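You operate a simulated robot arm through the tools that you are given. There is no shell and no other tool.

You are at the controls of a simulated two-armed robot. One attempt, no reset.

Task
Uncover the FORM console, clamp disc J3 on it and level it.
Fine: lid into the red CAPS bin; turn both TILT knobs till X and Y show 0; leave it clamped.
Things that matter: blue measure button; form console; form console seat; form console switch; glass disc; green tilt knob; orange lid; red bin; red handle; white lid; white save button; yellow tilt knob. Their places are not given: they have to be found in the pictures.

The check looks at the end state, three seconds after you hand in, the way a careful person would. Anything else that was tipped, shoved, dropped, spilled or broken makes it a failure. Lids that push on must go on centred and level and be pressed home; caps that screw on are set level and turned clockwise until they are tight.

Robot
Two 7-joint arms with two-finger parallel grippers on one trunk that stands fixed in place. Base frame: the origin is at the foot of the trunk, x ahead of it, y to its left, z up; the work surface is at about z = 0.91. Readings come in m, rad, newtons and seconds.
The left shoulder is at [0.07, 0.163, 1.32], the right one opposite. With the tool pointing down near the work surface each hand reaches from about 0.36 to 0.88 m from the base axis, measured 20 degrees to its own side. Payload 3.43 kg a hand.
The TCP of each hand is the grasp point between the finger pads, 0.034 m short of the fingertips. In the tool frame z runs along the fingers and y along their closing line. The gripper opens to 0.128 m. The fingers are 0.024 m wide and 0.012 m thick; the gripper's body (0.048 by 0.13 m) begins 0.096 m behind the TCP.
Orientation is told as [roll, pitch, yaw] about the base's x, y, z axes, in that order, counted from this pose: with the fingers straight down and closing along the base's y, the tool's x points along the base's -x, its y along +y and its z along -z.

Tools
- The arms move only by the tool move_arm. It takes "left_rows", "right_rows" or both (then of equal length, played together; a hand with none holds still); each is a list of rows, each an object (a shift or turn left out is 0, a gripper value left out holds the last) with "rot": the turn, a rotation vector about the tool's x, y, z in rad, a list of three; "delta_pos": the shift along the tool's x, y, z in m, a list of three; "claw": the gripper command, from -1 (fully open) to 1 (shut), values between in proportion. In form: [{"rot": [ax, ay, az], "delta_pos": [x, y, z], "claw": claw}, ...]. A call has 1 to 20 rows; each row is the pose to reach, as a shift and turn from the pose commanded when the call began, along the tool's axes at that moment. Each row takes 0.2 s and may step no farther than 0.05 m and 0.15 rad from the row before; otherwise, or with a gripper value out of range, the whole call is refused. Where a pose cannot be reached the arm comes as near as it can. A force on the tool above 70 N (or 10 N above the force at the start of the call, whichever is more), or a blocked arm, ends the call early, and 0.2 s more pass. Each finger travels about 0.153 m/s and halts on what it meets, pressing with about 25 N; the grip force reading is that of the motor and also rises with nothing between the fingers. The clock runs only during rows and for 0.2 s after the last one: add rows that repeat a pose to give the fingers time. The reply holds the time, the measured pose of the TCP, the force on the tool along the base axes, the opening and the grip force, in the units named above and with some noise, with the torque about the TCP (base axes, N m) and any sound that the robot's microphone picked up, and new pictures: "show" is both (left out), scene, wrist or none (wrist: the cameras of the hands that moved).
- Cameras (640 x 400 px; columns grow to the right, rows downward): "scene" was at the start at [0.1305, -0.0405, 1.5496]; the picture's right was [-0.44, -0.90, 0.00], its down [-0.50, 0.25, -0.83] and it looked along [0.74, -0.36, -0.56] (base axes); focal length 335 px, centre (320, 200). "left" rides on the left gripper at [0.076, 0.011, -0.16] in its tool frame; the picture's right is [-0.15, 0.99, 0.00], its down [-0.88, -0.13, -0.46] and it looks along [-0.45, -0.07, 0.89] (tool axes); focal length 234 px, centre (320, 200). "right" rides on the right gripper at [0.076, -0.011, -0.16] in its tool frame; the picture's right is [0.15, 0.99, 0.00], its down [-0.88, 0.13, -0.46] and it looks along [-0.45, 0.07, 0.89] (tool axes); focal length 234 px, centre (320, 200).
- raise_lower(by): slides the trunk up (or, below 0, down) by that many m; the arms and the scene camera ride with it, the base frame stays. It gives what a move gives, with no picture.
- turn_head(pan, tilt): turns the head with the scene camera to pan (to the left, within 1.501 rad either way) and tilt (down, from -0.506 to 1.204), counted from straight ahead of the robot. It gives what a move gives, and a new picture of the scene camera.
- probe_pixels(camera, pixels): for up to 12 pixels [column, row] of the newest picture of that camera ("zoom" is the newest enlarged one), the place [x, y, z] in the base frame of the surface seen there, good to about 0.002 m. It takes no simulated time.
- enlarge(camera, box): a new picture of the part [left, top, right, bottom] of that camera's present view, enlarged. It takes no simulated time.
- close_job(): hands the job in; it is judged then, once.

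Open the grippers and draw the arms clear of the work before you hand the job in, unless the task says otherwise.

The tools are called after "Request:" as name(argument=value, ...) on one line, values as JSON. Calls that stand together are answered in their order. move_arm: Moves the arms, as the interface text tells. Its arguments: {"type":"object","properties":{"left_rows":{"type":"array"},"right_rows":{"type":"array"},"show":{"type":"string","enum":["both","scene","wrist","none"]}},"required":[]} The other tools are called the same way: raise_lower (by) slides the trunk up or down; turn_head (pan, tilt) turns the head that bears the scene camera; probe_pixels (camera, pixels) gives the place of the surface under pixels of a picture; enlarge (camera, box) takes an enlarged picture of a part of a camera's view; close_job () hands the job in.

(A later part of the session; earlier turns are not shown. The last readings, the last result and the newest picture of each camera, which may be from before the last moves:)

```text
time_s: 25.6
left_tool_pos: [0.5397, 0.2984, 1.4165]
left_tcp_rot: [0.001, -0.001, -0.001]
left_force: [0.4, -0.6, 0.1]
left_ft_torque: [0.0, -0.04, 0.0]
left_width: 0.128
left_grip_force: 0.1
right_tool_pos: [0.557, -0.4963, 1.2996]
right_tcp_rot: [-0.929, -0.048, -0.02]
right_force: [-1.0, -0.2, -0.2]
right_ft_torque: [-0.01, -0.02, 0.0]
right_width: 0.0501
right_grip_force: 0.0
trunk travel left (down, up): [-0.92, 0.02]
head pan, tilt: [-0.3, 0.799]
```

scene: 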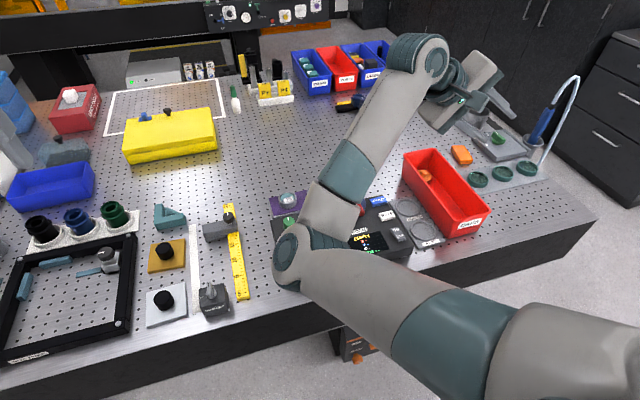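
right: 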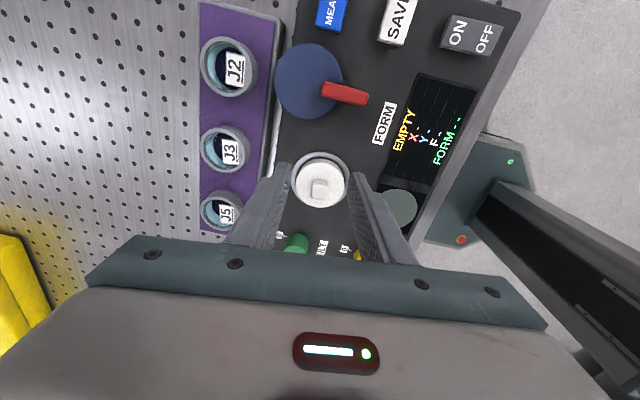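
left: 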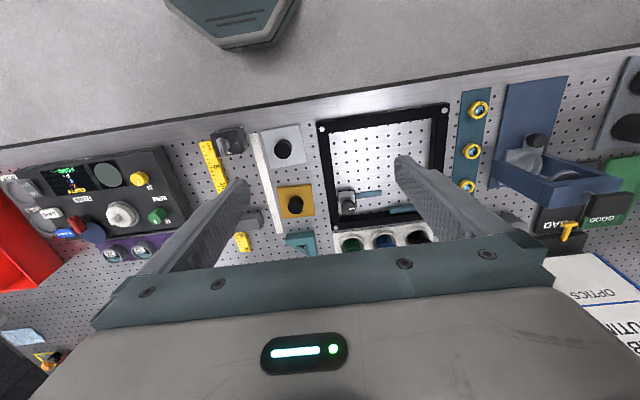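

The elbow dropped to scene (295, 260) even with the wrist high, so the swivel changed in the wanted direction. I roll the hand back upright with the wrist held in place.

Request:
move_arm(right_rows=[{"delta_pos": [0, 0.0329, -0.0025], "rot": [-0.15, 0, 0]}, {"delta_pos": [0, 0.0649, -0.0099], "rot": [-0.3, 0, 0]}, {"delta_pos": [0, 0.0957, -0.0219], "rot": [-0.45, 0, 0]}, {"delta_pos": [0, 0.1242, -0.0384], "rot": [-0.6, 0, 0]}, {"delta_pos": [0, 0.1499, -0.059], "rot": [-0.75, 0, 0]}, {"delta_pos": [0, 0.1723, -0.0832], "rot": [-0.9, 0, 0]}, {"delta_pos": [0, 0.1761, -0.0883], "rot": [-0.929, 0.0, 0]}], show="scene")

```text
time_s: 27.2
left_tool_pos: [0.5413, 0.2983, 1.4163]
left_tcp_rot: [0.0, 0.001, 0.001]
left_force: [0.4, -0.5, -0.4]
left_ft_torque: [0.01, 0.0, 0.03]
left_width: 0.1279
left_grip_force: 0.1
right_tool_pos: [0.5999, -0.3642, 1.1885]
right_tcp_rot: [0.013, -0.022, 0.008]
right_force: [-0.5, 0.2, -0.2]
right_ft_torque: [-0.02, -0.02, -0.03]
right_width: 0.0501
right_grip_force: 0.1
right hand out of reach, approached as far as the arm can: row 5, 6, 7
trunk travel left (down, up): [-0.92, 0.02]
head pan, tilt: [-0.3, 0.799]
```

scene: 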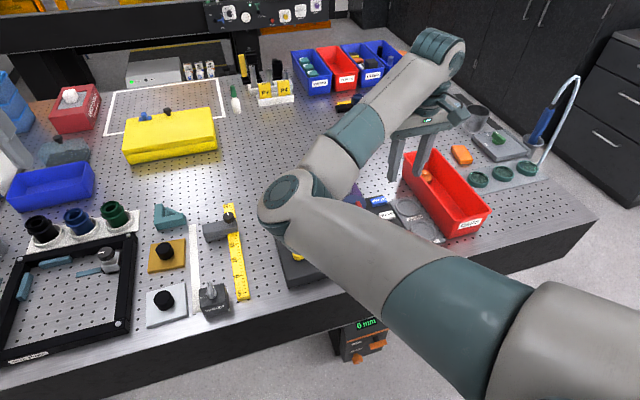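

Un-rolling pushed the elbow back up because of the wrist limit, so swinging it under will not do; I try over the top instead. I extend again and roll the other way, fingers leaning to the left.

Request:
move_arm(right_rows=[{"delta_pos": [-0.045, 0.008, -0.01]}, {"delta_pos": [-0.09, 0.016, -0.02]}, {"delta_pos": [-0.135, 0.024, -0.03]}, {"delta_pos": [-0.18, 0.034, -0.04]}, {"delta_pos": [-0.2, 0.034, -0.04]}, {"delta_pos": [-0.2, 0.067, -0.0425], "rot": [-0.15, 0, 0]}, {"delta_pos": [-0.2, 0.099, -0.0498], "rot": [-0.3, 0, 0]}, {"delta_pos": [-0.2, 0.1297, -0.0619], "rot": [-0.45, 0, 0]}, {"delta_pos": [-0.2, 0.1582, -0.0784], "rot": [-0.6, 0, 0]}, {"delta_pos": [-0.2, 0.184, -0.099], "rot": [-0.75, 0, 0]}, {"delta_pos": [-0.2, 0.2063, -0.1232], "rot": [-0.9, 0, 0]}, {"delta_pos": [-0.2, 0.2249, -0.1503], "rot": [-1.05, 0, 0]}, {"delta_pos": [-0.2, 0.239, -0.1803], "rot": [-1.2, 0, 0]}], show="scene")

```text
time_s: 30.0
left_tool_pos: [0.5414, 0.2989, 1.4158]
left_tcp_rot: [0.001, 0.0, -0.001]
left_force: [-0.4, -0.5, 0.0]
left_ft_torque: [-0.01, -0.02, 0.03]
left_width: 0.1281
left_grip_force: 0.1
right_tool_pos: [0.7908, -0.1296, 1.3758]
right_tcp_rot: [1.211, -0.021, 0.006]
right_force: [-0.3, 0.6, -0.1]
right_ft_torque: [0.01, 0.01, 0.03]
right_width: 0.0501
right_grip_force: 0.0
trunk travel left (down, up): [-0.92, 0.02]
head pan, tilt: [-0.3, 0.799]
```

scene: 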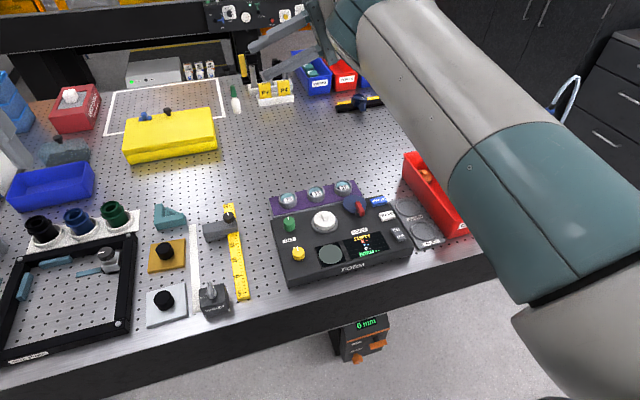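

The elbow has risen out of the top of the picture. I probe the upper arm and then fold back with the roll kept.

Request:
probe_pixels(camera="scene", pixels=[[380, 15], [440, 80], [420, 150], [540, 180], [360, 60], [340, 20]])

Request:
move_arm(right_rows=[{"delta_pos": [0.04, 0.0, 0.0]}, {"delta_pos": [0.08, 0.0, 0.0]}, {"delta_pos": [0.12, 0.0, 0.0]}, {"delta_pos": [0.16, 0.0, 0.0]}, {"delta_pos": [0.19, 0.0, 0.0]}], show="scene")

```text
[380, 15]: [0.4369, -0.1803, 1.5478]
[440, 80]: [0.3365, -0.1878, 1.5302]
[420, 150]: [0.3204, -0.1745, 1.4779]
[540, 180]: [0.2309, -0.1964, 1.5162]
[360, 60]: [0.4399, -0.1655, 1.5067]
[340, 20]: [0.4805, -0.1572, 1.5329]
```

```text
time_s: 31.2
left_tool_pos: [0.5402, 0.2994, 1.4158]
left_tcp_rot: [0.0, -0.002, 0.001]
left_force: [-0.4, -0.4, 1.3]
left_ft_torque: [-0.02, -0.01, 0.0]
left_width: 0.1282
left_grip_force: 0.0
right_tool_pos: [0.5996, -0.1271, 1.3709]
right_tcp_rot: [1.21, -0.023, 0.008]
right_force: [0.6, -0.2, 0.4]
right_ft_torque: [-0.01, -0.03, -0.02]
right_width: 0.0497
right_grip_force: 0.0
trunk travel left (down, up): [-0.92, 0.02]
head pan, tilt: [-0.3, 0.799]
```

scene: 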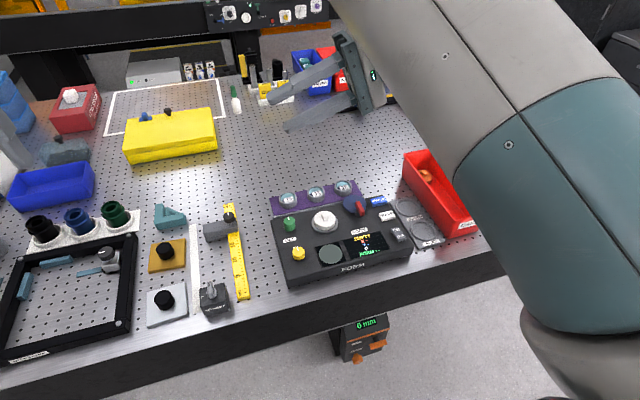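

The upper arm now points up and the elbow is above. I un-roll the hand with the wrist held in place and look where the elbow settles.

Request:
move_arm(right_rows=[{"delta_pos": [0, -0.0329, -0.0024], "rot": [0.15, 0, 0]}, {"delta_pos": [0, -0.0649, -0.0098], "rot": [0.3, 0, 0]}, {"delta_pos": [0, -0.0957, -0.0219], "rot": [0.45, 0, 0]}, {"delta_pos": [0, -0.1242, -0.0384], "rot": [0.6, 0, 0]}, {"delta_pos": [0, -0.15, -0.059], "rot": [0.75, 0, 0]}, {"delta_pos": [0, -0.1723, -0.0832], "rot": [0.9, 0, 0]}, {"delta_pos": [0, -0.1908, -0.1105], "rot": [1.05, 0, 0]}, {"delta_pos": [0, -0.205, -0.1403], "rot": [1.2, 0, 0]}], show="scene")

```text
time_s: 33.0
left_tool_pos: [0.5418, 0.2985, 1.4157]
left_tcp_rot: [0.001, 0.0, 0.0]
left_force: [0.0, -0.4, -0.1]
left_ft_torque: [0.02, -0.03, 0.03]
left_width: 0.128
left_grip_force: 0.1
right_tool_pos: [0.6071, -0.3328, 1.2271]
right_tcp_rot: [0.009, -0.02, 0.009]
right_force: [1.2, -0.2, -0.2]
right_ft_torque: [0.05, 0.02, -0.01]
right_width: 0.0498
right_grip_force: 0.0
trunk travel left (down, up): [-0.92, 0.02]
head pan, tilt: [-0.3, 0.799]
```

scene: 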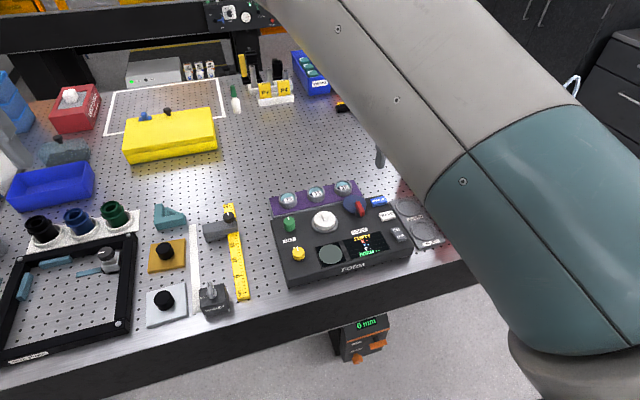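

The hand is upright again at (0.607, -0.333, 1.227) with the elbow still up. I probe the upper arm's place.

Request:
probe_pixels(camera="scene", pixels=[[300, 10], [340, 30], [380, 100], [430, 60], [520, 150], [600, 200], [370, 145]])

Request:
turn_head(pan=-0.3, tilt=0.1)

```text
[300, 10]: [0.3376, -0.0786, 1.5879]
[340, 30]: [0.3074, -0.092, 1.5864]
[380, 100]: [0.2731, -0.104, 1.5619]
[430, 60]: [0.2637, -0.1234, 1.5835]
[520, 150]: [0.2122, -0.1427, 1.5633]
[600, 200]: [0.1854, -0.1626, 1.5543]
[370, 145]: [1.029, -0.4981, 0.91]
```

```text
time_s: 34.1
left_tool_pos: [0.5428, 0.2986, 1.4169]
left_tcp_rot: [0.0, 0.001, 0.0]
left_force: [-0.1, 0.3, -0.1]
left_ft_torque: [0.0, -0.01, -0.03]
left_width: 0.1277
left_grip_force: 0.1
right_tool_pos: [0.6089, -0.3342, 1.226]
right_tcp_rot: [0.011, -0.021, 0.009]
right_force: [0.4, 0.8, 0.5]
right_ft_torque: [-0.01, 0.01, -0.02]
right_width: 0.0498
right_grip_force: 0.0
trunk travel left (down, up): [-0.92, 0.02]
head pan, tilt: [-0.3, 0.099]
```

scene: 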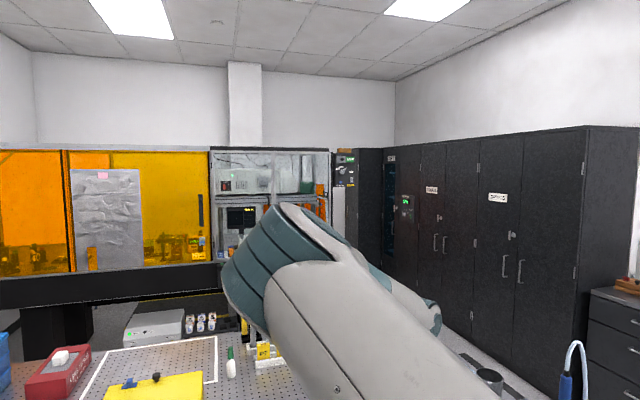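

The elbow is now up and still a little inward (about 10 o'clock seen from behind). I repeat the cycle: extend forward and roll the fingers to the left again.

Request:
move_arm(right_rows=[{"delta_pos": [-0.045, 0.0, 0]}, {"delta_pos": [-0.09, 0.0, 0]}, {"delta_pos": [-0.135, 0.0, 0]}, {"delta_pos": [-0.18, 0.0, 0]}, {"delta_pos": [-0.18, 0.033, -0.0025], "rot": [-0.15, 0, 0]}, {"delta_pos": [-0.18, 0.065, -0.0098], "rot": [-0.3, 0, 0]}, {"delta_pos": [-0.18, 0.0957, -0.0219], "rot": [-0.45, 0, 0]}, {"delta_pos": [-0.18, 0.1242, -0.0384], "rot": [-0.6, 0, 0]}, {"delta_pos": [-0.18, 0.15, -0.059], "rot": [-0.75, 0, 0]}, {"delta_pos": [-0.18, 0.1723, -0.0832], "rot": [-0.9, 0, 0]}, {"delta_pos": [-0.18, 0.1909, -0.1103], "rot": [-1.05, 0, 0]}, {"delta_pos": [-0.18, 0.205, -0.1403], "rot": [-1.2, 0, 0]}, {"delta_pos": [-0.18, 0.2147, -0.1719], "rot": [-1.35, 0, 0]}, {"delta_pos": [-0.18, 0.2194, -0.2044], "rot": [-1.5, 0, 0]}], show="scene")

```text
time_s: 37.1
left_tool_pos: [0.5425, 0.2984, 1.4173]
left_tcp_rot: [0.001, -0.001, 0.0]
left_force: [0.6, 0.2, 0.2]
left_ft_torque: [0.03, -0.03, 0.01]
left_width: 0.1279
left_grip_force: 0.2
right_tool_pos: [0.7815, -0.1145, 1.4376]
right_tcp_rot: [1.512, -0.021, 0.008]
right_force: [-0.1, 0.1, -1.0]
right_ft_torque: [0.0, -0.02, 0.02]
right_width: 0.0499
right_grip_force: 0.0
trunk travel left (down, up): [-0.92, 0.02]
head pan, tilt: [-0.3, 0.099]
```

scene: 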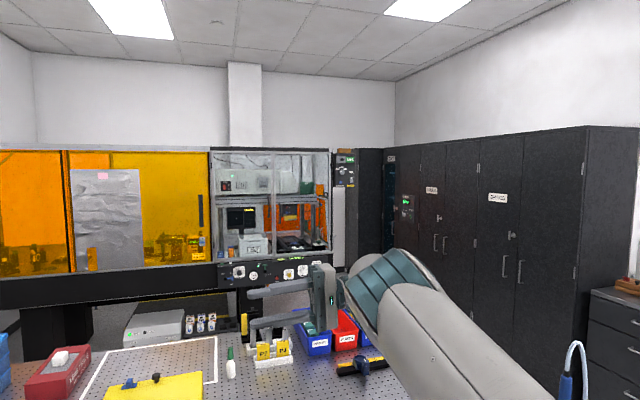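

The elbow is now above the arm line at scene (395, 285). I fold back with the roll kept and then un-roll in one sequence.

Request:
move_arm(right_rows=[{"delta_pos": [0.045, 0, 0]}, {"delta_pos": [0.09, 0, 0]}, {"delta_pos": [0.135, 0, 0]}, {"delta_pos": [0.18, 0, 0]}, {"delta_pos": [0.2, 0, 0]}, {"delta_pos": [0.2, -0.033, -0.0025], "rot": [0.15, 0, 0]}, {"delta_pos": [0.2, -0.065, -0.0098], "rot": [0.3, 0, 0]}, {"delta_pos": [0.2, -0.0957, -0.0219], "rot": [0.45, 0, 0]}, {"delta_pos": [0.2, -0.1242, -0.0384], "rot": [0.6, 0, 0]}, {"delta_pos": [0.2, -0.15, -0.059], "rot": [0.75, 0, 0]}, {"delta_pos": [0.2, -0.1723, -0.0832], "rot": [0.9, 0, 0]}, {"delta_pos": [0.2, -0.1909, -0.1103], "rot": [1.05, 0, 0]}, {"delta_pos": [0.2, -0.205, -0.1403], "rot": [1.2, 0, 0]}, {"delta_pos": [0.2, -0.2147, -0.1719], "rot": [1.35, 0, 0]}, {"delta_pos": [0.2, -0.2194, -0.2044], "rot": [1.5, 0, 0]}], show="scene")

```text
time_s: 40.3
left_tool_pos: [0.5413, 0.2985, 1.4161]
left_tcp_rot: [-0.002, -0.001, 0.001]
left_force: [-0.3, -0.1, 0.6]
left_ft_torque: [-0.03, 0.02, 0.02]
left_width: 0.1277
left_grip_force: 0.0
right_tool_pos: [0.5871, -0.3368, 1.2267]
right_tcp_rot: [0.006, -0.02, 0.006]
right_force: [0.6, -0.1, -0.1]
right_ft_torque: [0.03, 0.0, 0.03]
right_width: 0.0496
right_grip_force: 0.0
right hand out of reach, approached as far as the arm can: row 2, 3, 4, 5
trunk travel left (down, up): [-0.92, 0.02]
head pan, tilt: [-0.3, 0.099]
```

scene: 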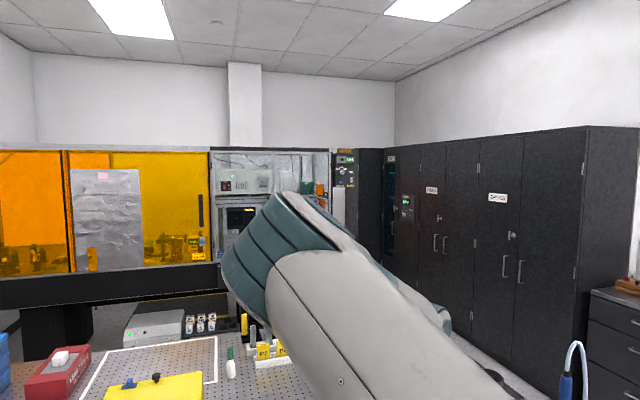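

The elbow settled back up and slightly inward, which still keeps the wrist free. I test by moving inward and down toward the lid: to about (0.67, -0.22, 1.12).

Request:
move_arm(right_rows=[{"delta_pos": [-0.02, 0.03, 0.02]}, {"delta_pos": [-0.04, 0.06, 0.04]}, {"delta_pos": [-0.06, 0.09, 0.07]}, {"delta_pos": [-0.08, 0.115, 0.1]}, {"delta_pos": [-0.08, 0.115, 0.1]}], show="both")

```text
time_s: 41.5
left_tool_pos: [0.5419, 0.2989, 1.4157]
left_tcp_rot: [-0.002, 0.001, 0.0]
left_force: [0.1, 0.5, 0.2]
left_ft_torque: [-0.01, 0.02, -0.01]
left_width: 0.1281
left_grip_force: 0.1
right_tool_pos: [0.6765, -0.2281, 1.1303]
right_tcp_rot: [0.009, -0.02, 0.007]
right_force: [-0.2, 0.1, -0.1]
right_ft_torque: [-0.02, -0.01, 0.01]
right_width: 0.0499
right_grip_force: 0.1
right hand out of reach, approached as far as the arm can: row 3, 4, 5
trunk travel left (down, up): [-0.92, 0.02]
head pan, tilt: [-0.3, 0.099]
```

scene: 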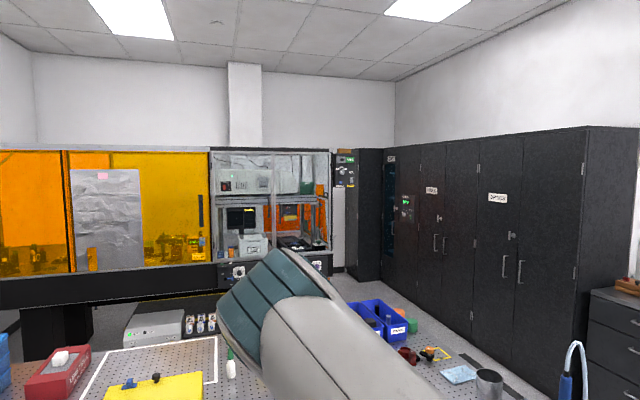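
right: 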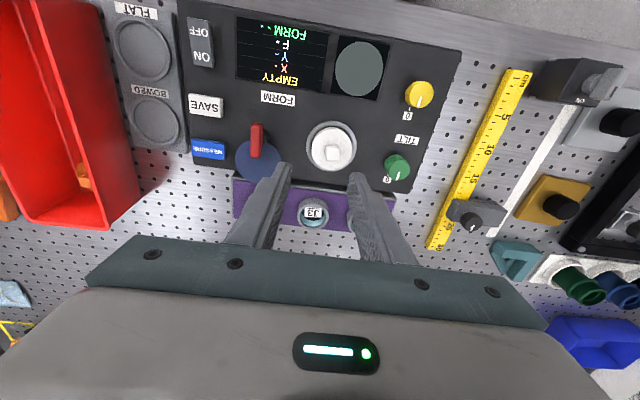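

The hand now gets to (0.6765, -0.228, 1.130) with good level, close to the lid. I continue down and inward to about (0.6835, -0.21, 1.06) with a slight yaw.

Request:
move_arm(right_rows=[{"delta_pos": [0.0, 0.0, 0.02], "rot": [0, 0, -0.05]}, {"delta_pos": [0.0, 0.0, 0.04], "rot": [0, 0, -0.1]}, {"delta_pos": [-0.003, 0.006, 0.055], "rot": [0, 0.02, -0.15]}, {"delta_pos": [-0.005, 0.012, 0.07], "rot": [0, 0.02, -0.15]}, {"delta_pos": [-0.007, 0.018, 0.07], "rot": [0, 0.02, -0.15]}, {"delta_pos": [-0.007, 0.018, 0.07], "rot": [0, 0.02, -0.15]}], show="wrist")

Request:
turn_head(pan=-0.3, tilt=0.8)

```text
time_s: 42.9
left_tool_pos: [0.5421, 0.2986, 1.4145]
left_tcp_rot: [0.0, 0.0, -0.001]
left_force: [-0.4, -0.1, -0.5]
left_ft_torque: [0.03, 0.0, 0.03]
left_width: 0.128
left_grip_force: 0.0
right_tool_pos: [0.6832, -0.2131, 1.0604]
right_tcp_rot: [0.009, -0.003, 0.158]
right_force: [-0.2, -0.1, 0.1]
right_ft_torque: [0.02, 0.0, -0.01]
right_width: 0.0503
right_grip_force: 0.0
trunk travel left (down, up): [-0.92, 0.02]
head pan, tilt: [-0.3, 0.099]
```

right: 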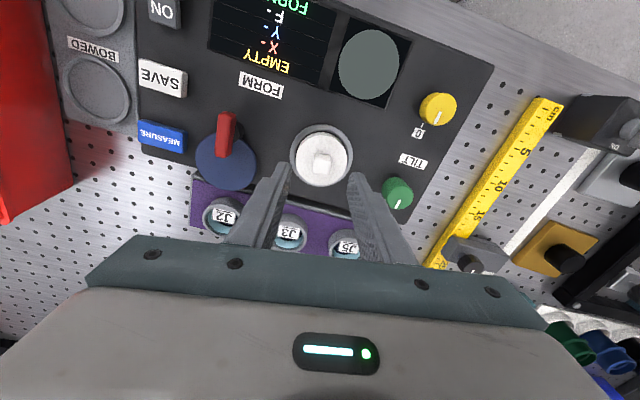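

```text
time_s: 43.9
left_tool_pos: [0.5417, 0.2979, 1.4161]
left_tcp_rot: [0.0, -0.001, -0.002]
left_force: [0.1, 0.0, 0.2]
left_ft_torque: [-0.01, 0.0, 0.03]
left_width: 0.1281
left_grip_force: 0.1
right_tool_pos: [0.6844, -0.2126, 1.0602]
right_tcp_rot: [0.008, -0.002, 0.158]
right_force: [-0.4, -0.4, -0.5]
right_ft_torque: [-0.02, 0.02, -0.01]
right_width: 0.0498
right_grip_force: 0.1
trunk travel left (down, up): [-0.92, 0.02]
head pan, tilt: [-0.3, 0.799]
```

scene: 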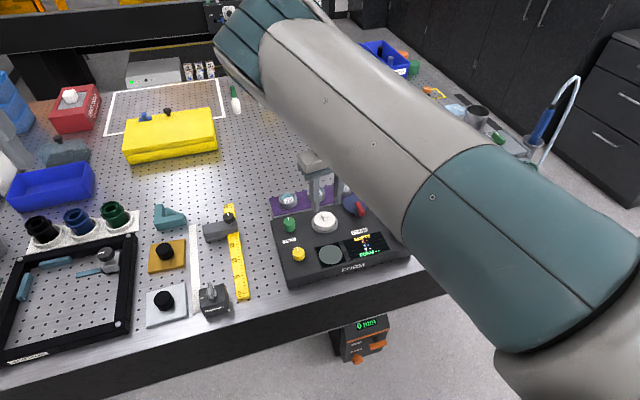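

The hand is right over the lid at (0.684, -0.213, 1.060) and level. I descend about 48 mm so that the fingertips straddle the block just above the lid's top.

Request:
move_arm(right_rows=[{"delta_pos": [0.0, 0.0028, 0.016]}, {"delta_pos": [0.0, 0.0028, 0.032]}, {"delta_pos": [0.0, 0.0028, 0.046]}])

```text
time_s: 44.7
left_tool_pos: [0.5418, 0.2981, 1.416]
left_tcp_rot: [0.0, 0.0, -0.001]
left_force: [0.9, -0.1, -0.3]
left_ft_torque: [-0.02, 0.02, 0.01]
left_width: 0.1277
left_grip_force: 0.1
right_tool_pos: [0.6839, -0.2094, 1.0133]
right_tcp_rot: [0.007, -0.001, 0.157]
right_force: [-0.3, -0.7, -0.3]
right_ft_torque: [-0.02, -0.02, 0.02]
right_width: 0.05
right_grip_force: 0.1
trunk travel left (down, up): [-0.92, 0.02]
head pan, tilt: [-0.3, 0.799]
```

scene: 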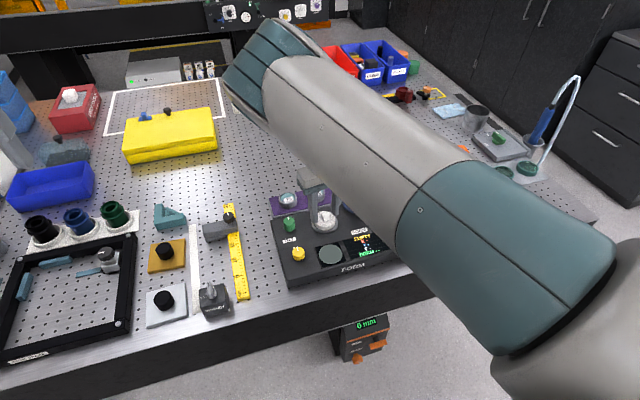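
right: 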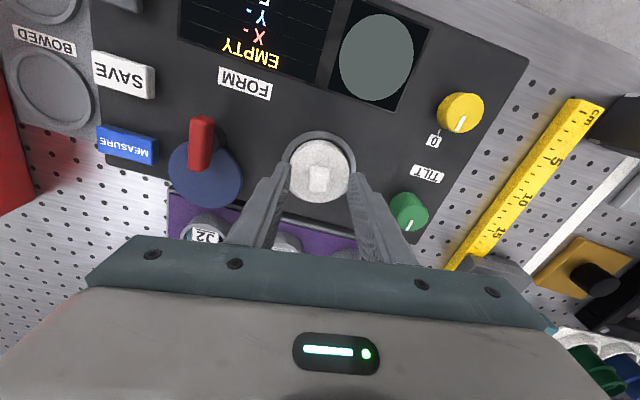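

The block sits between the pads at right-camera (319, 175). I close the gripper on it.

Request:
move_arm(right_rows=[{"claw": 1.0}, {"claw": 1.0}, {"claw": 1.0}], show="wrist")

```text
time_s: 45.5
left_tool_pos: [0.542, 0.299, 1.4161]
left_tcp_rot: [0.001, 0.0, 0.0]
left_force: [0.1, -0.3, 0.0]
left_ft_torque: [-0.02, 0.0, 0.0]
left_width: 0.1282
left_grip_force: 0.2
right_tool_pos: [0.6845, -0.2088, 1.0138]
right_tcp_rot: [0.01, -0.001, 0.156]
right_force: [-0.5, -1.1, -0.5]
right_ft_torque: [-0.05, -0.06, 0.05]
right_width: 0.0165
right_grip_force: 25.1
trunk travel left (down, up): [-0.92, 0.02]
head pan, tilt: [-0.3, 0.799]
```

right: 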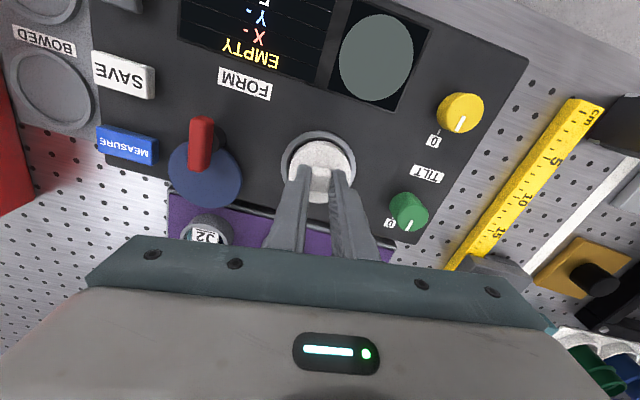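

The jaw holds the block at 16.5 mm width. I lift straight up slowly and watch the force for a tight or screwed lid.

Request:
move_arm(right_rows=[{"delta_pos": [0, 0, -0.003]}, {"delta_pos": [0, 0, -0.008]}, {"delta_pos": [0, 0, -0.015]}, {"delta_pos": [0, 0, -0.03]}])

```text
time_s: 46.5
left_tool_pos: [0.5417, 0.2996, 1.4166]
left_tcp_rot: [0.002, 0.001, 0.0]
left_force: [0.2, -0.1, 0.1]
left_ft_torque: [-0.06, -0.02, 0.03]
left_width: 0.1279
left_grip_force: 0.0
right_tool_pos: [0.6844, -0.2089, 1.0456]
right_tcp_rot: [0.009, -0.003, 0.157]
right_force: [0.0, -0.2, -0.4]
right_ft_torque: [-0.04, 0.0, -0.01]
right_width: 0.0162
right_grip_force: 24.8
trunk travel left (down, up): [-0.92, 0.02]
head pan, tilt: [-0.3, 0.799]
```

scene: 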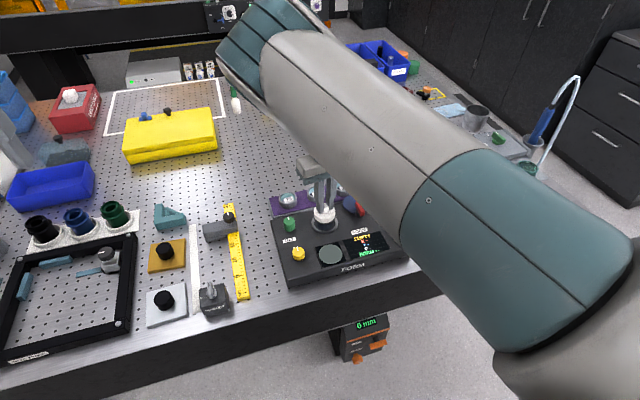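
right: 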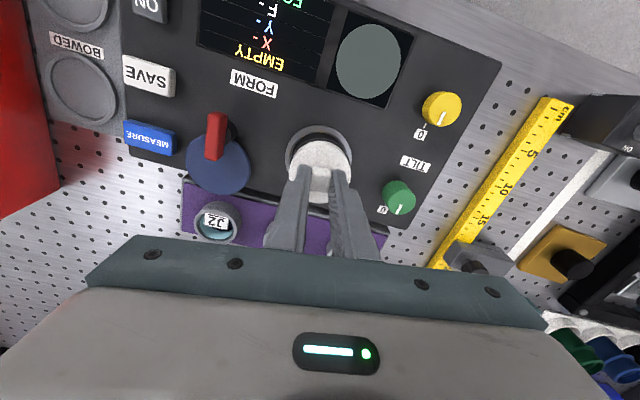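

The lid came off freely. I raise it to about z = 1.14 and carry it to the right over the red bin around (0.66, -0.59).

Request:
move_arm(right_rows=[{"delta_pos": [0, 0, -0.045]}, {"delta_pos": [0, 0, -0.09]}, {"delta_pos": [0.01, -0.045, -0.1]}, {"delta_pos": [0.02, -0.09, -0.1]}, {"delta_pos": [0.03, -0.135, -0.1]}, {"delta_pos": [0.04, -0.18, -0.1]}, {"delta_pos": [0.05, -0.225, -0.1]}, {"delta_pos": [0.06, -0.27, -0.1]}, {"delta_pos": [0.07, -0.315, -0.1]}, {"delta_pos": [0.08, -0.355, -0.1]}, {"delta_pos": [0.085, -0.376, -0.1]}])

```text
time_s: 48.9
left_tool_pos: [0.5427, 0.2979, 1.4168]
left_tcp_rot: [0.001, 0.001, 0.001]
left_force: [0.4, 0.1, -0.7]
left_ft_torque: [0.02, 0.03, 0.01]
left_width: 0.128
left_grip_force: 0.1
right_tool_pos: [0.6568, -0.5936, 1.1446]
right_tcp_rot: [0.009, -0.001, 0.154]
right_force: [-0.2, 0.1, 0.2]
right_ft_torque: [-0.05, 0.0, -0.03]
right_width: 0.0165
right_grip_force: 24.6
right hand out of reach, approached as far as the arm can: row 1, 2
trunk travel left (down, up): [-0.92, 0.02]
head pan, tilt: [-0.3, 0.799]
```

scene: 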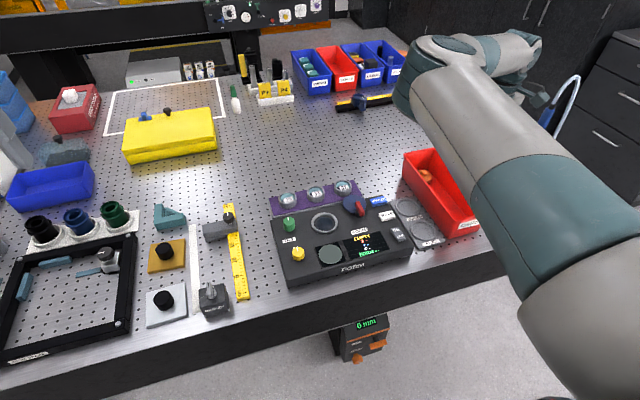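
right: 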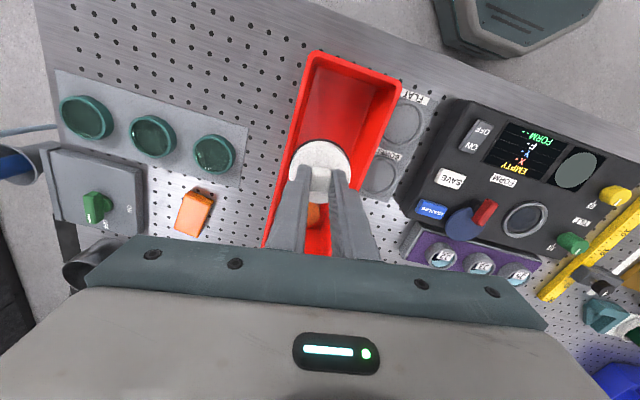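

The lid is over the bin, whose rim runs from (310, 55) to (400, 85) in the right camera. I probe the rim and floor to choose the drop place.

Request:
probe_pixels(camera="right", pixels=[[313, 56], [400, 87], [284, 170], [268, 232], [378, 150], [345, 100], [340, 130], [308, 90], [380, 120], [375, 170], [320, 215], [315, 150]])

Request:
enlarge(camera="right", box=[240, 40, 420, 260])

```text
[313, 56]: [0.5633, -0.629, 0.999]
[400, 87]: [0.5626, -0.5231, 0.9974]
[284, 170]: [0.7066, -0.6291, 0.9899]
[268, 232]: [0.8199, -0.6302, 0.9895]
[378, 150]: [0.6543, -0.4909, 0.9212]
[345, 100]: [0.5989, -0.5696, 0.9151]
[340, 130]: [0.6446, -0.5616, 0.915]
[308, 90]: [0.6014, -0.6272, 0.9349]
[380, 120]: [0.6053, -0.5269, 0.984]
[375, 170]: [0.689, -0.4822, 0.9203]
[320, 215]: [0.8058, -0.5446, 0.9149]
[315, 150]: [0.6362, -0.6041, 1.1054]
```

```text
1.82 times, centred on (330, 150) of right
```

zoom: 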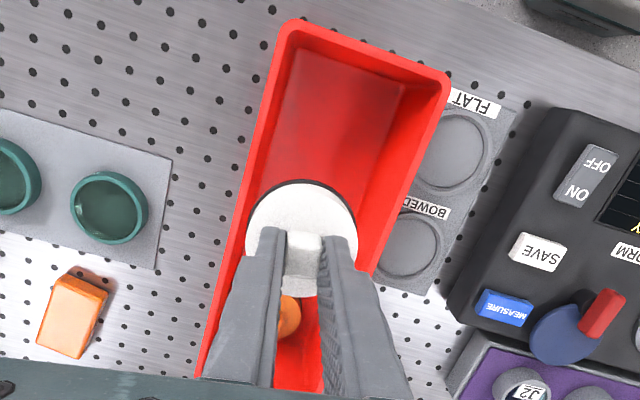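

The bin's opening spans x 0.563–0.85 and y -0.629 to -0.523, with the floor at 0.915. I centre over (0.65, -0.576) and lower the lid into it.

Request:
move_arm(right_rows=[{"delta_pos": [0.004, 0.0185, 0.0]}, {"delta_pos": [0.004, 0.0185, 0.04]}, {"delta_pos": [0.004, 0.0185, 0.08]}, {"delta_pos": [0.004, 0.0185, 0.115]}, {"delta_pos": [0.004, 0.0185, 0.135]}, {"delta_pos": [0.004, 0.0185, 0.147]}], show="wrist")

```text
time_s: 50.3
left_tool_pos: [0.5423, 0.2972, 1.4159]
left_tcp_rot: [-0.001, -0.001, -0.001]
left_force: [0.4, -0.4, 0.9]
left_ft_torque: [-0.03, 0.0, -0.01]
left_width: 0.1283
left_grip_force: 0.2
right_tool_pos: [0.6529, -0.576, 0.994]
right_tcp_rot: [0.008, -0.002, 0.157]
right_force: [-0.2, -1.1, -0.2]
right_ft_torque: [0.01, -0.03, 0.03]
right_width: 0.0163
right_grip_force: 24.9
trunk travel left (down, up): [-0.92, 0.02]
head pan, tilt: [-0.3, 0.799]
```

right: 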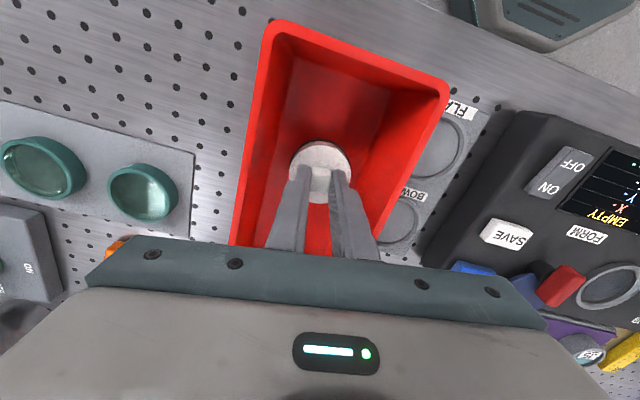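

The lid is inside the bin with no contact yet. I lower further in small steps until it touches the floor.

Request:
move_arm(right_rows=[{"delta_pos": [0, 0, 0.004]}, {"delta_pos": [0, 0, 0.008]}, {"delta_pos": [0, 0, 0.012]}, {"delta_pos": [0, 0, 0.016]}, {"delta_pos": [0, 0, 0.02]}, {"delta_pos": [0, 0, 0.024]}], show="wrist")

```text
time_s: 51.7
left_tool_pos: [0.5394, 0.2999, 1.4165]
left_tcp_rot: [-0.002, -0.003, -0.002]
left_force: [-0.6, 0.2, 0.1]
left_ft_torque: [0.01, 0.03, -0.02]
left_width: 0.1278
left_grip_force: 0.1
right_tool_pos: [0.6524, -0.5748, 0.9719]
right_tcp_rot: [0.005, -0.004, 0.158]
right_force: [-0.1, -1.7, 10.5]
right_ft_torque: [-0.17, 0.23, 0.06]
right_width: 0.0164
right_grip_force: 24.7
trunk travel left (down, up): [-0.92, 0.02]
head pan, tilt: [-0.3, 0.799]
```

right: 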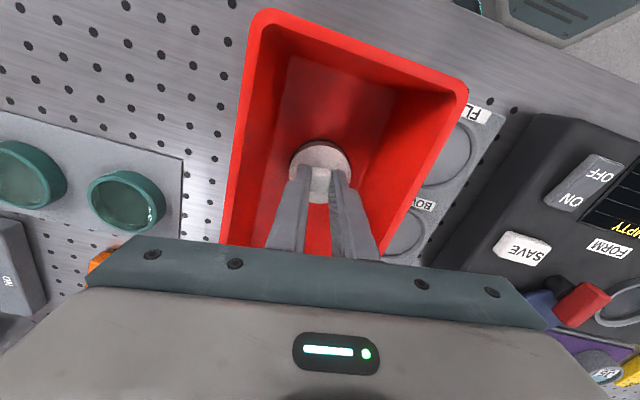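

The lid touches the floor (force 10.5 N up at z = 0.972). I open the jaw a little to 50 mm, and raise straight out of the bin.

Request:
move_arm(right_rows=[{"delta_pos": [0, 0, -0.002], "claw": 0.3}, {"delta_pos": [0, 0, -0.002], "claw": 0.3}, {"delta_pos": [0, 0, -0.002], "claw": 0.3}, {"delta_pos": [0, 0, -0.03]}, {"delta_pos": [0, 0, -0.07]}, {"delta_pos": [0, 0, -0.11]}, {"delta_pos": [0, 0, -0.15]}, {"delta_pos": [0, 0, -0.18]}])

```text
time_s: 53.5
left_tool_pos: [0.5413, 0.2989, 1.4156]
left_tcp_rot: [-0.002, -0.002, 0.0]
left_force: [0.4, 0.1, 0.1]
left_ft_torque: [0.0, -0.02, -0.02]
left_width: 0.128
left_grip_force: 0.0
right_tool_pos: [0.652, -0.5753, 1.1497]
right_tcp_rot: [0.009, -0.001, 0.157]
right_force: [-0.1, 0.3, 0.1]
right_ft_torque: [-0.02, 0.02, 0.0]
right_width: 0.0447
right_grip_force: 0.0
trunk travel left (down, up): [-0.92, 0.02]
head pan, tilt: [-0.3, 0.799]
```

scene: 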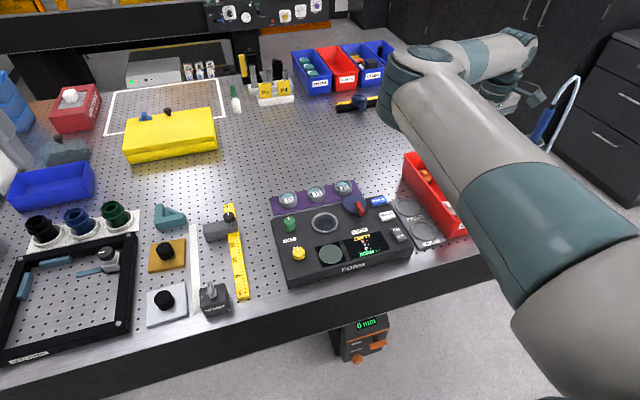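
right: 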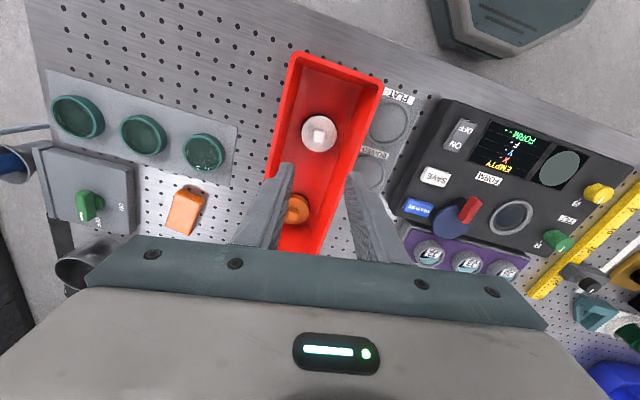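

The white lid lies flat in the bin at right-camera (318, 133). I enlarge the console, its open seat and the disc rack in the scene view.

Request:
enlarge(camera="scene", box=[265, 175, 420, 290])

Request:
enlarge(camera="scene", box=[295, 175, 375, 240])

```text
3.48 times, centred on (342, 232) of scene
```

zoom: 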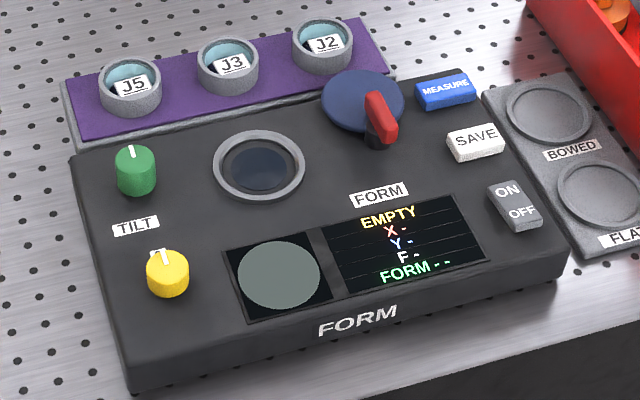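

```text
6.15 times, centred on (335, 208) of scene
```

zoom: 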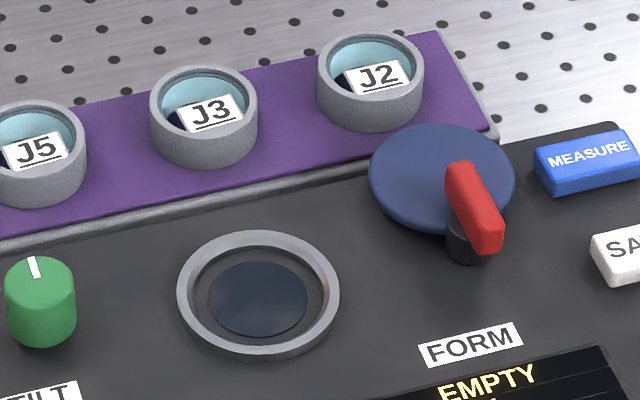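

I probe the blue plate's rim, the black post, the red handle's ends and the seat recess in this zoom.

Request:
probe_pixels(camera="zoom", pixels=[[372, 175], [511, 180], [440, 127], [420, 222], [440, 175], [468, 252], [458, 170], [492, 240], [450, 232], [490, 220]])

Request:
probe_pixels(camera="zoom", pixels=[[258, 300], [258, 238], [258, 350], [184, 290], [334, 290], [200, 265], [215, 300], [203, 72], [155, 105], [252, 95], [205, 130], [205, 160]])

```text
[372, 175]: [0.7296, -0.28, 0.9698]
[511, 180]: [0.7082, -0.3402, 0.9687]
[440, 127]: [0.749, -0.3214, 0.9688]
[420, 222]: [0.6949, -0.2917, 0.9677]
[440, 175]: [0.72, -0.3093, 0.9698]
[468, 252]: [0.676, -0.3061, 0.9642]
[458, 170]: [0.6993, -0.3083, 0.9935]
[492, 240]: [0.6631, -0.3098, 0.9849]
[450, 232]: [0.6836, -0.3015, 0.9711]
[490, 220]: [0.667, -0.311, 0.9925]
```

```text
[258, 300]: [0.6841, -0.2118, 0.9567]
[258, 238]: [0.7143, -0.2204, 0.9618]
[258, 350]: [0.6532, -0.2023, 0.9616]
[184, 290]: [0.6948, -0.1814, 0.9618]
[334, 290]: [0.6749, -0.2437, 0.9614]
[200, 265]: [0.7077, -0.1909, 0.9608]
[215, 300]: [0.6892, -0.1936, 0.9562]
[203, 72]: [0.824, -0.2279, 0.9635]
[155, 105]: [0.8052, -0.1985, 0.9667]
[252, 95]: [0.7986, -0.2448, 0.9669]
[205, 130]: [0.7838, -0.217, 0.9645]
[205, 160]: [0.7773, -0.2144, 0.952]
```

The seat's recess floor is at z≈0.9565 with the ring top at 0.9615, centred near (0.684, -0.211); the handle pivots at about (0.683, -0.309). I now carry the open hand to above J3 near (0.7965, -0.2205) at safe height.

Request:
move_arm(right_rows=[{"delta_pos": [-0.022, 0.0364, 0.0]}, {"delta_pos": [-0.044, 0.0728, 0.0]}, {"delta_pos": [-0.066, 0.1092, 0.0]}, {"delta_pos": [-0.088, 0.1456, 0.0]}, {"delta_pos": [-0.11, 0.182, 0.0]}, {"delta_pos": [-0.132, 0.2184, 0.01], "rot": [0, 0, 0.05]}, {"delta_pos": [-0.154, 0.2548, 0.02], "rot": [0, 0, 0.1]}, {"delta_pos": [-0.176, 0.2912, 0.03], "rot": [0, 0, 0.157]}, {"delta_pos": [-0.198, 0.3275, 0.04], "rot": [0, 0, 0.157]}, {"delta_pos": [-0.198, 0.3275, 0.06], "rot": [0, 0, 0.157], "claw": -0.17}])

```text
time_s: 55.7
left_tool_pos: [0.5426, 0.2979, 1.4169]
left_tcp_rot: [-0.001, 0.001, -0.001]
left_force: [-0.9, 0.0, -0.1]
left_ft_torque: [-0.01, -0.02, -0.01]
left_width: 0.128
left_grip_force: 0.1
right_tool_pos: [0.7967, -0.2232, 1.092]
right_tcp_rot: [0.008, 0.0, -0.002]
right_force: [0.5, -0.3, 0.6]
right_ft_torque: [0.02, 0.02, 0.04]
right_width: 0.0746
right_grip_force: 0.1
trunk travel left (down, up): [-0.92, 0.02]
head pan, tilt: [-0.3, 0.799]
```

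scene: 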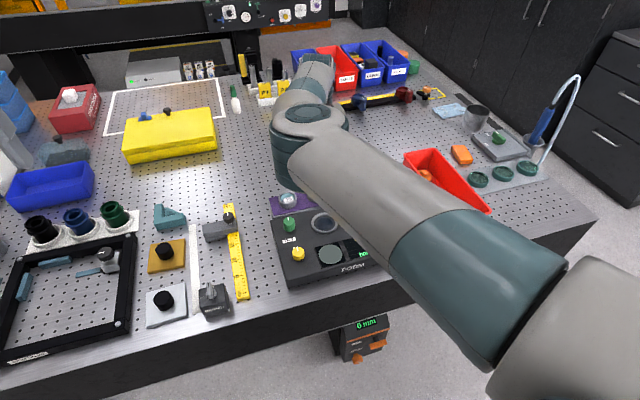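
right: 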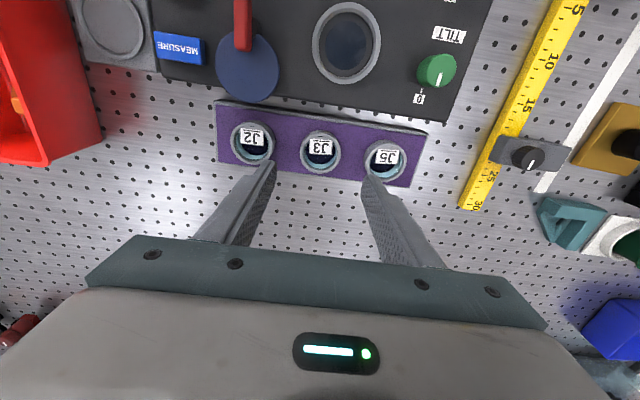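

J3 sits between the fingers at right-camera (320, 152). I enlarge it to fit its rim precisely.

Request:
enlarge(camera="right", box=[285, 125, 355, 180])

```text
7.27 times, centred on (320, 152) of right
```

zoom: 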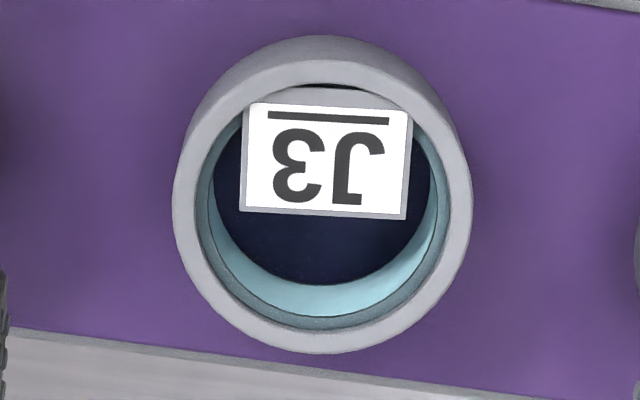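

I probe points on the rim's top face all around and the tray's surface beside it.

Request:
probe_pixels(camera="zoom", pixels=[[183, 205], [461, 200], [322, 74], [322, 340], [220, 110], [425, 105], [225, 300], [420, 300], [322, 48], [100, 200], [540, 200], [322, 375]])

Request:
probe_pixels(camera="right", pixels=[[251, 140], [385, 158], [240, 140], [262, 140], [374, 158], [397, 158], [330, 110], [420, 125], [350, 40], [350, 10]])

```text
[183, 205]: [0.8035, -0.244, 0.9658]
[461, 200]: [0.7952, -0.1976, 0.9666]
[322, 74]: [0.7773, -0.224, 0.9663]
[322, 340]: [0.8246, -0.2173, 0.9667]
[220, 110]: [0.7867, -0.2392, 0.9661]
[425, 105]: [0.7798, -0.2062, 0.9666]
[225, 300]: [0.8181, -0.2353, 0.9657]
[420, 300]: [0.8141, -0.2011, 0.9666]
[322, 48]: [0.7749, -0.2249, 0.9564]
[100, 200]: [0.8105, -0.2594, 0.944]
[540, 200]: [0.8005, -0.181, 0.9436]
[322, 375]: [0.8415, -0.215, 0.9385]
```

```text
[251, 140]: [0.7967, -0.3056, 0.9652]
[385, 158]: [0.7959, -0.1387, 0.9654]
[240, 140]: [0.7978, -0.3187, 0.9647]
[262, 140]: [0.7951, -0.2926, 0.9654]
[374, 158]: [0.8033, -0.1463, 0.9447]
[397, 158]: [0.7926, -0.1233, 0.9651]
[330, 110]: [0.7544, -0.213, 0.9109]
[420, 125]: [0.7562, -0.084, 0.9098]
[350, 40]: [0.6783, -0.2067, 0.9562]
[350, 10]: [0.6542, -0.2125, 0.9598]
```

The J3 rim's centre fits at (0.800, -0.2206), rim top z = 0.966, tray at 0.944. I shift onto it, trim the small roll and descend to TCP z≈0.984 with the jaw at 75 mm.

Request:
move_arm(right_rows=[{"delta_pos": [-0.0033, 0.0026, 0.03], "rot": [0.008, 0, 0]}, {"delta_pos": [-0.0033, 0.0026, 0.06], "rot": [0.008, 0, 0]}, {"delta_pos": [-0.0033, 0.0026, 0.085], "rot": [0.008, 0, 0]}, {"delta_pos": [-0.0033, 0.0026, 0.1], "rot": [0.008, 0, 0]}, {"delta_pos": [-0.0033, 0.0026, 0.108], "rot": [0.008, 0, 0]}])

```text
time_s: 56.9
left_tool_pos: [0.5431, 0.299, 1.4149]
left_tcp_rot: [0.0, 0.0, 0.0]
left_force: [-0.5, -0.8, 0.6]
left_ft_torque: [-0.04, -0.01, -0.01]
left_width: 0.1281
left_grip_force: 0.1
right_tool_pos: [0.8006, -0.2178, 0.9828]
right_tcp_rot: [0.001, 0.0, 0.001]
right_force: [-0.3, 1.1, 0.1]
right_ft_torque: [0.03, 0.0, 0.0]
right_width: 0.0747
right_grip_force: 0.0
trunk travel left (down, up): [-0.92, 0.02]
head pan, tilt: [-0.3, 0.799]
```

scene: 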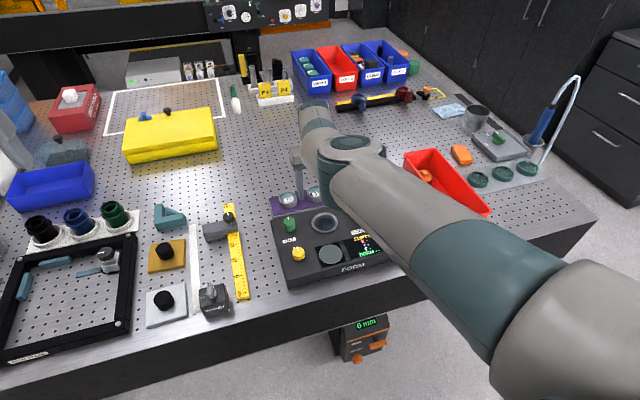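
right: 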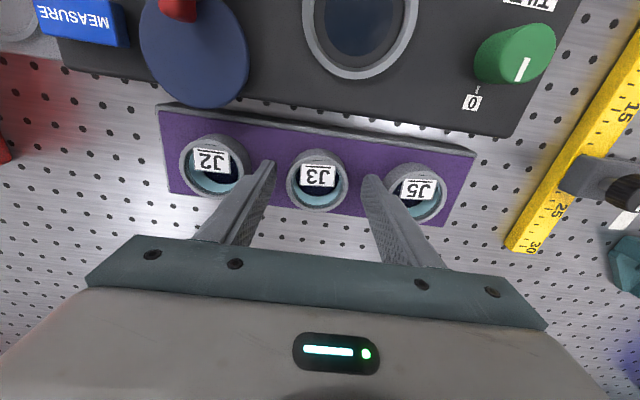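

The fingertips straddle J3 at (318, 180) with clear gaps to J2 and J5, but the TCP is 2.8 mm too far left. I shift it 2.7 mm to the right and close gently.

Request:
move_arm(right_rows=[{"delta_pos": [0.0005, -0.0027, 0.0]}, {"delta_pos": [0.0005, -0.0027, 0.0]}, {"delta_pos": [0.0005, -0.0027, 0.0], "claw": 0.1}, {"delta_pos": [0.0005, -0.0027, 0.0], "claw": 0.3}, {"delta_pos": [0.0005, -0.0027, 0.0], "claw": 0.6}, {"delta_pos": [0.0005, -0.0027, 0.0], "claw": 0.6}], show="wrist")

```text
time_s: 58.3
left_tool_pos: [0.5413, 0.2994, 1.4165]
left_tcp_rot: [0.001, 0.001, 0.001]
left_force: [0.2, -1.1, -0.6]
left_ft_torque: [0.01, -0.02, -0.01]
left_width: 0.1282
left_grip_force: 0.0
right_tool_pos: [0.8003, -0.2199, 0.982]
right_tcp_rot: [0.001, 0.0, 0.0]
right_force: [-1.0, 0.6, -1.2]
right_ft_torque: [-0.01, -0.01, -0.02]
right_width: 0.0507
right_grip_force: 24.7
trunk travel left (down, up): [-0.92, 0.02]
head pan, tilt: [-0.3, 0.799]
```

right: 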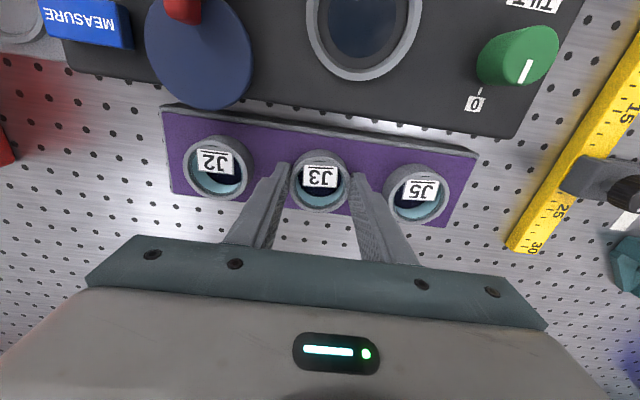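

J3 is held by the rim at 50.7 mm. I lift slowly and check that only the disc comes up.

Request:
move_arm(right_rows=[{"delta_pos": [0, 0, -0.003]}, {"delta_pos": [0, 0, -0.008]}, {"delta_pos": [0, 0, -0.015]}, {"delta_pos": [0, 0, -0.025]}], show="wrist")

```text
time_s: 59.3
left_tool_pos: [0.5414, 0.2985, 1.4158]
left_tcp_rot: [0.001, 0.0, 0.001]
left_force: [0.0, -0.4, -1.3]
left_ft_torque: [0.03, -0.02, -0.03]
left_width: 0.1281
left_grip_force: 0.1
right_tool_pos: [0.7999, -0.22, 1.0109]
right_tcp_rot: [-0.001, -0.002, 0.0]
right_force: [-1.1, 0.6, -1.0]
right_ft_torque: [-0.03, 0.0, 0.01]
right_width: 0.0506
right_grip_force: 24.8
trunk travel left (down, up): [-0.92, 0.02]
head pan, tilt: [-0.3, 0.799]
```

right: 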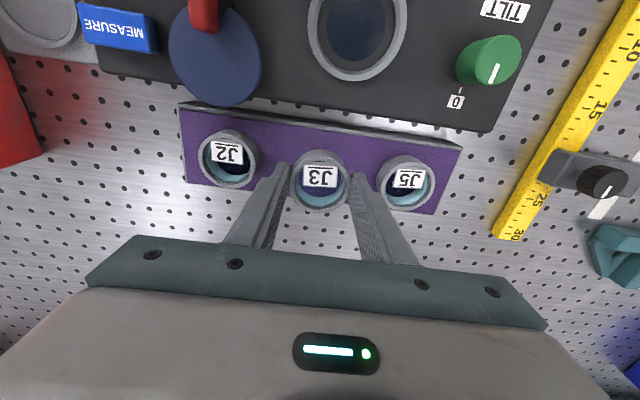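

J3 is out of the rack and level, with J2 and J5 undisturbed. I raise it to z≈1.055 and carry it back over the seat at (0.6843, -0.2115).

Request:
move_arm(right_rows=[{"delta_pos": [0, 0, -0.025]}, {"delta_pos": [0, 0, -0.045]}, {"delta_pos": [0.03, 0.002, -0.045]}, {"delta_pos": [0.06, 0.004, -0.045]}, {"delta_pos": [0.09, 0.006, -0.045]}, {"delta_pos": [0.1157, 0.0085, -0.045]}, {"delta_pos": [0.1157, 0.0085, -0.045]}])

```text
time_s: 60.9
left_tool_pos: [0.541, 0.299, 1.4169]
left_tcp_rot: [0.0, 0.001, 0.003]
left_force: [0.5, -0.1, 0.1]
left_ft_torque: [0.01, 0.01, -0.02]
left_width: 0.1279
left_grip_force: 0.1
right_tool_pos: [0.6849, -0.2125, 1.0555]
right_tcp_rot: [0.001, -0.002, 0.002]
right_force: [-0.6, 0.2, -1.4]
right_ft_torque: [0.04, 0.01, 0.02]
right_width: 0.0505
right_grip_force: 25.0
trunk travel left (down, up): [-0.92, 0.02]
head pan, tilt: [-0.3, 0.799]
```

scene: 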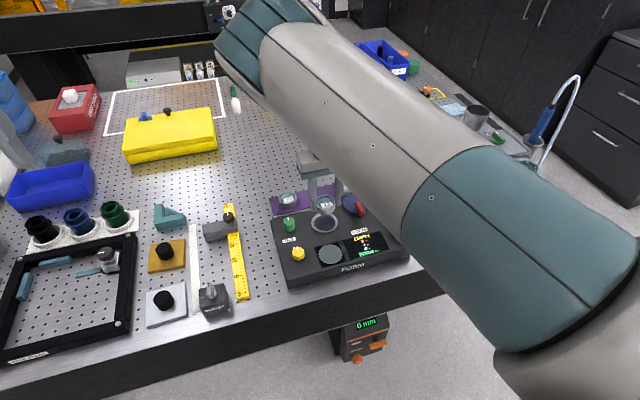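
right: 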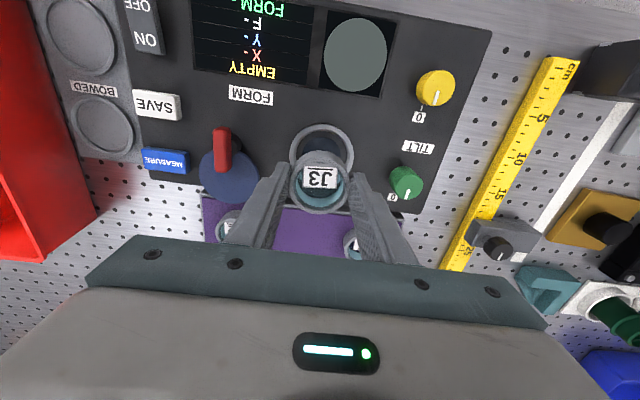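

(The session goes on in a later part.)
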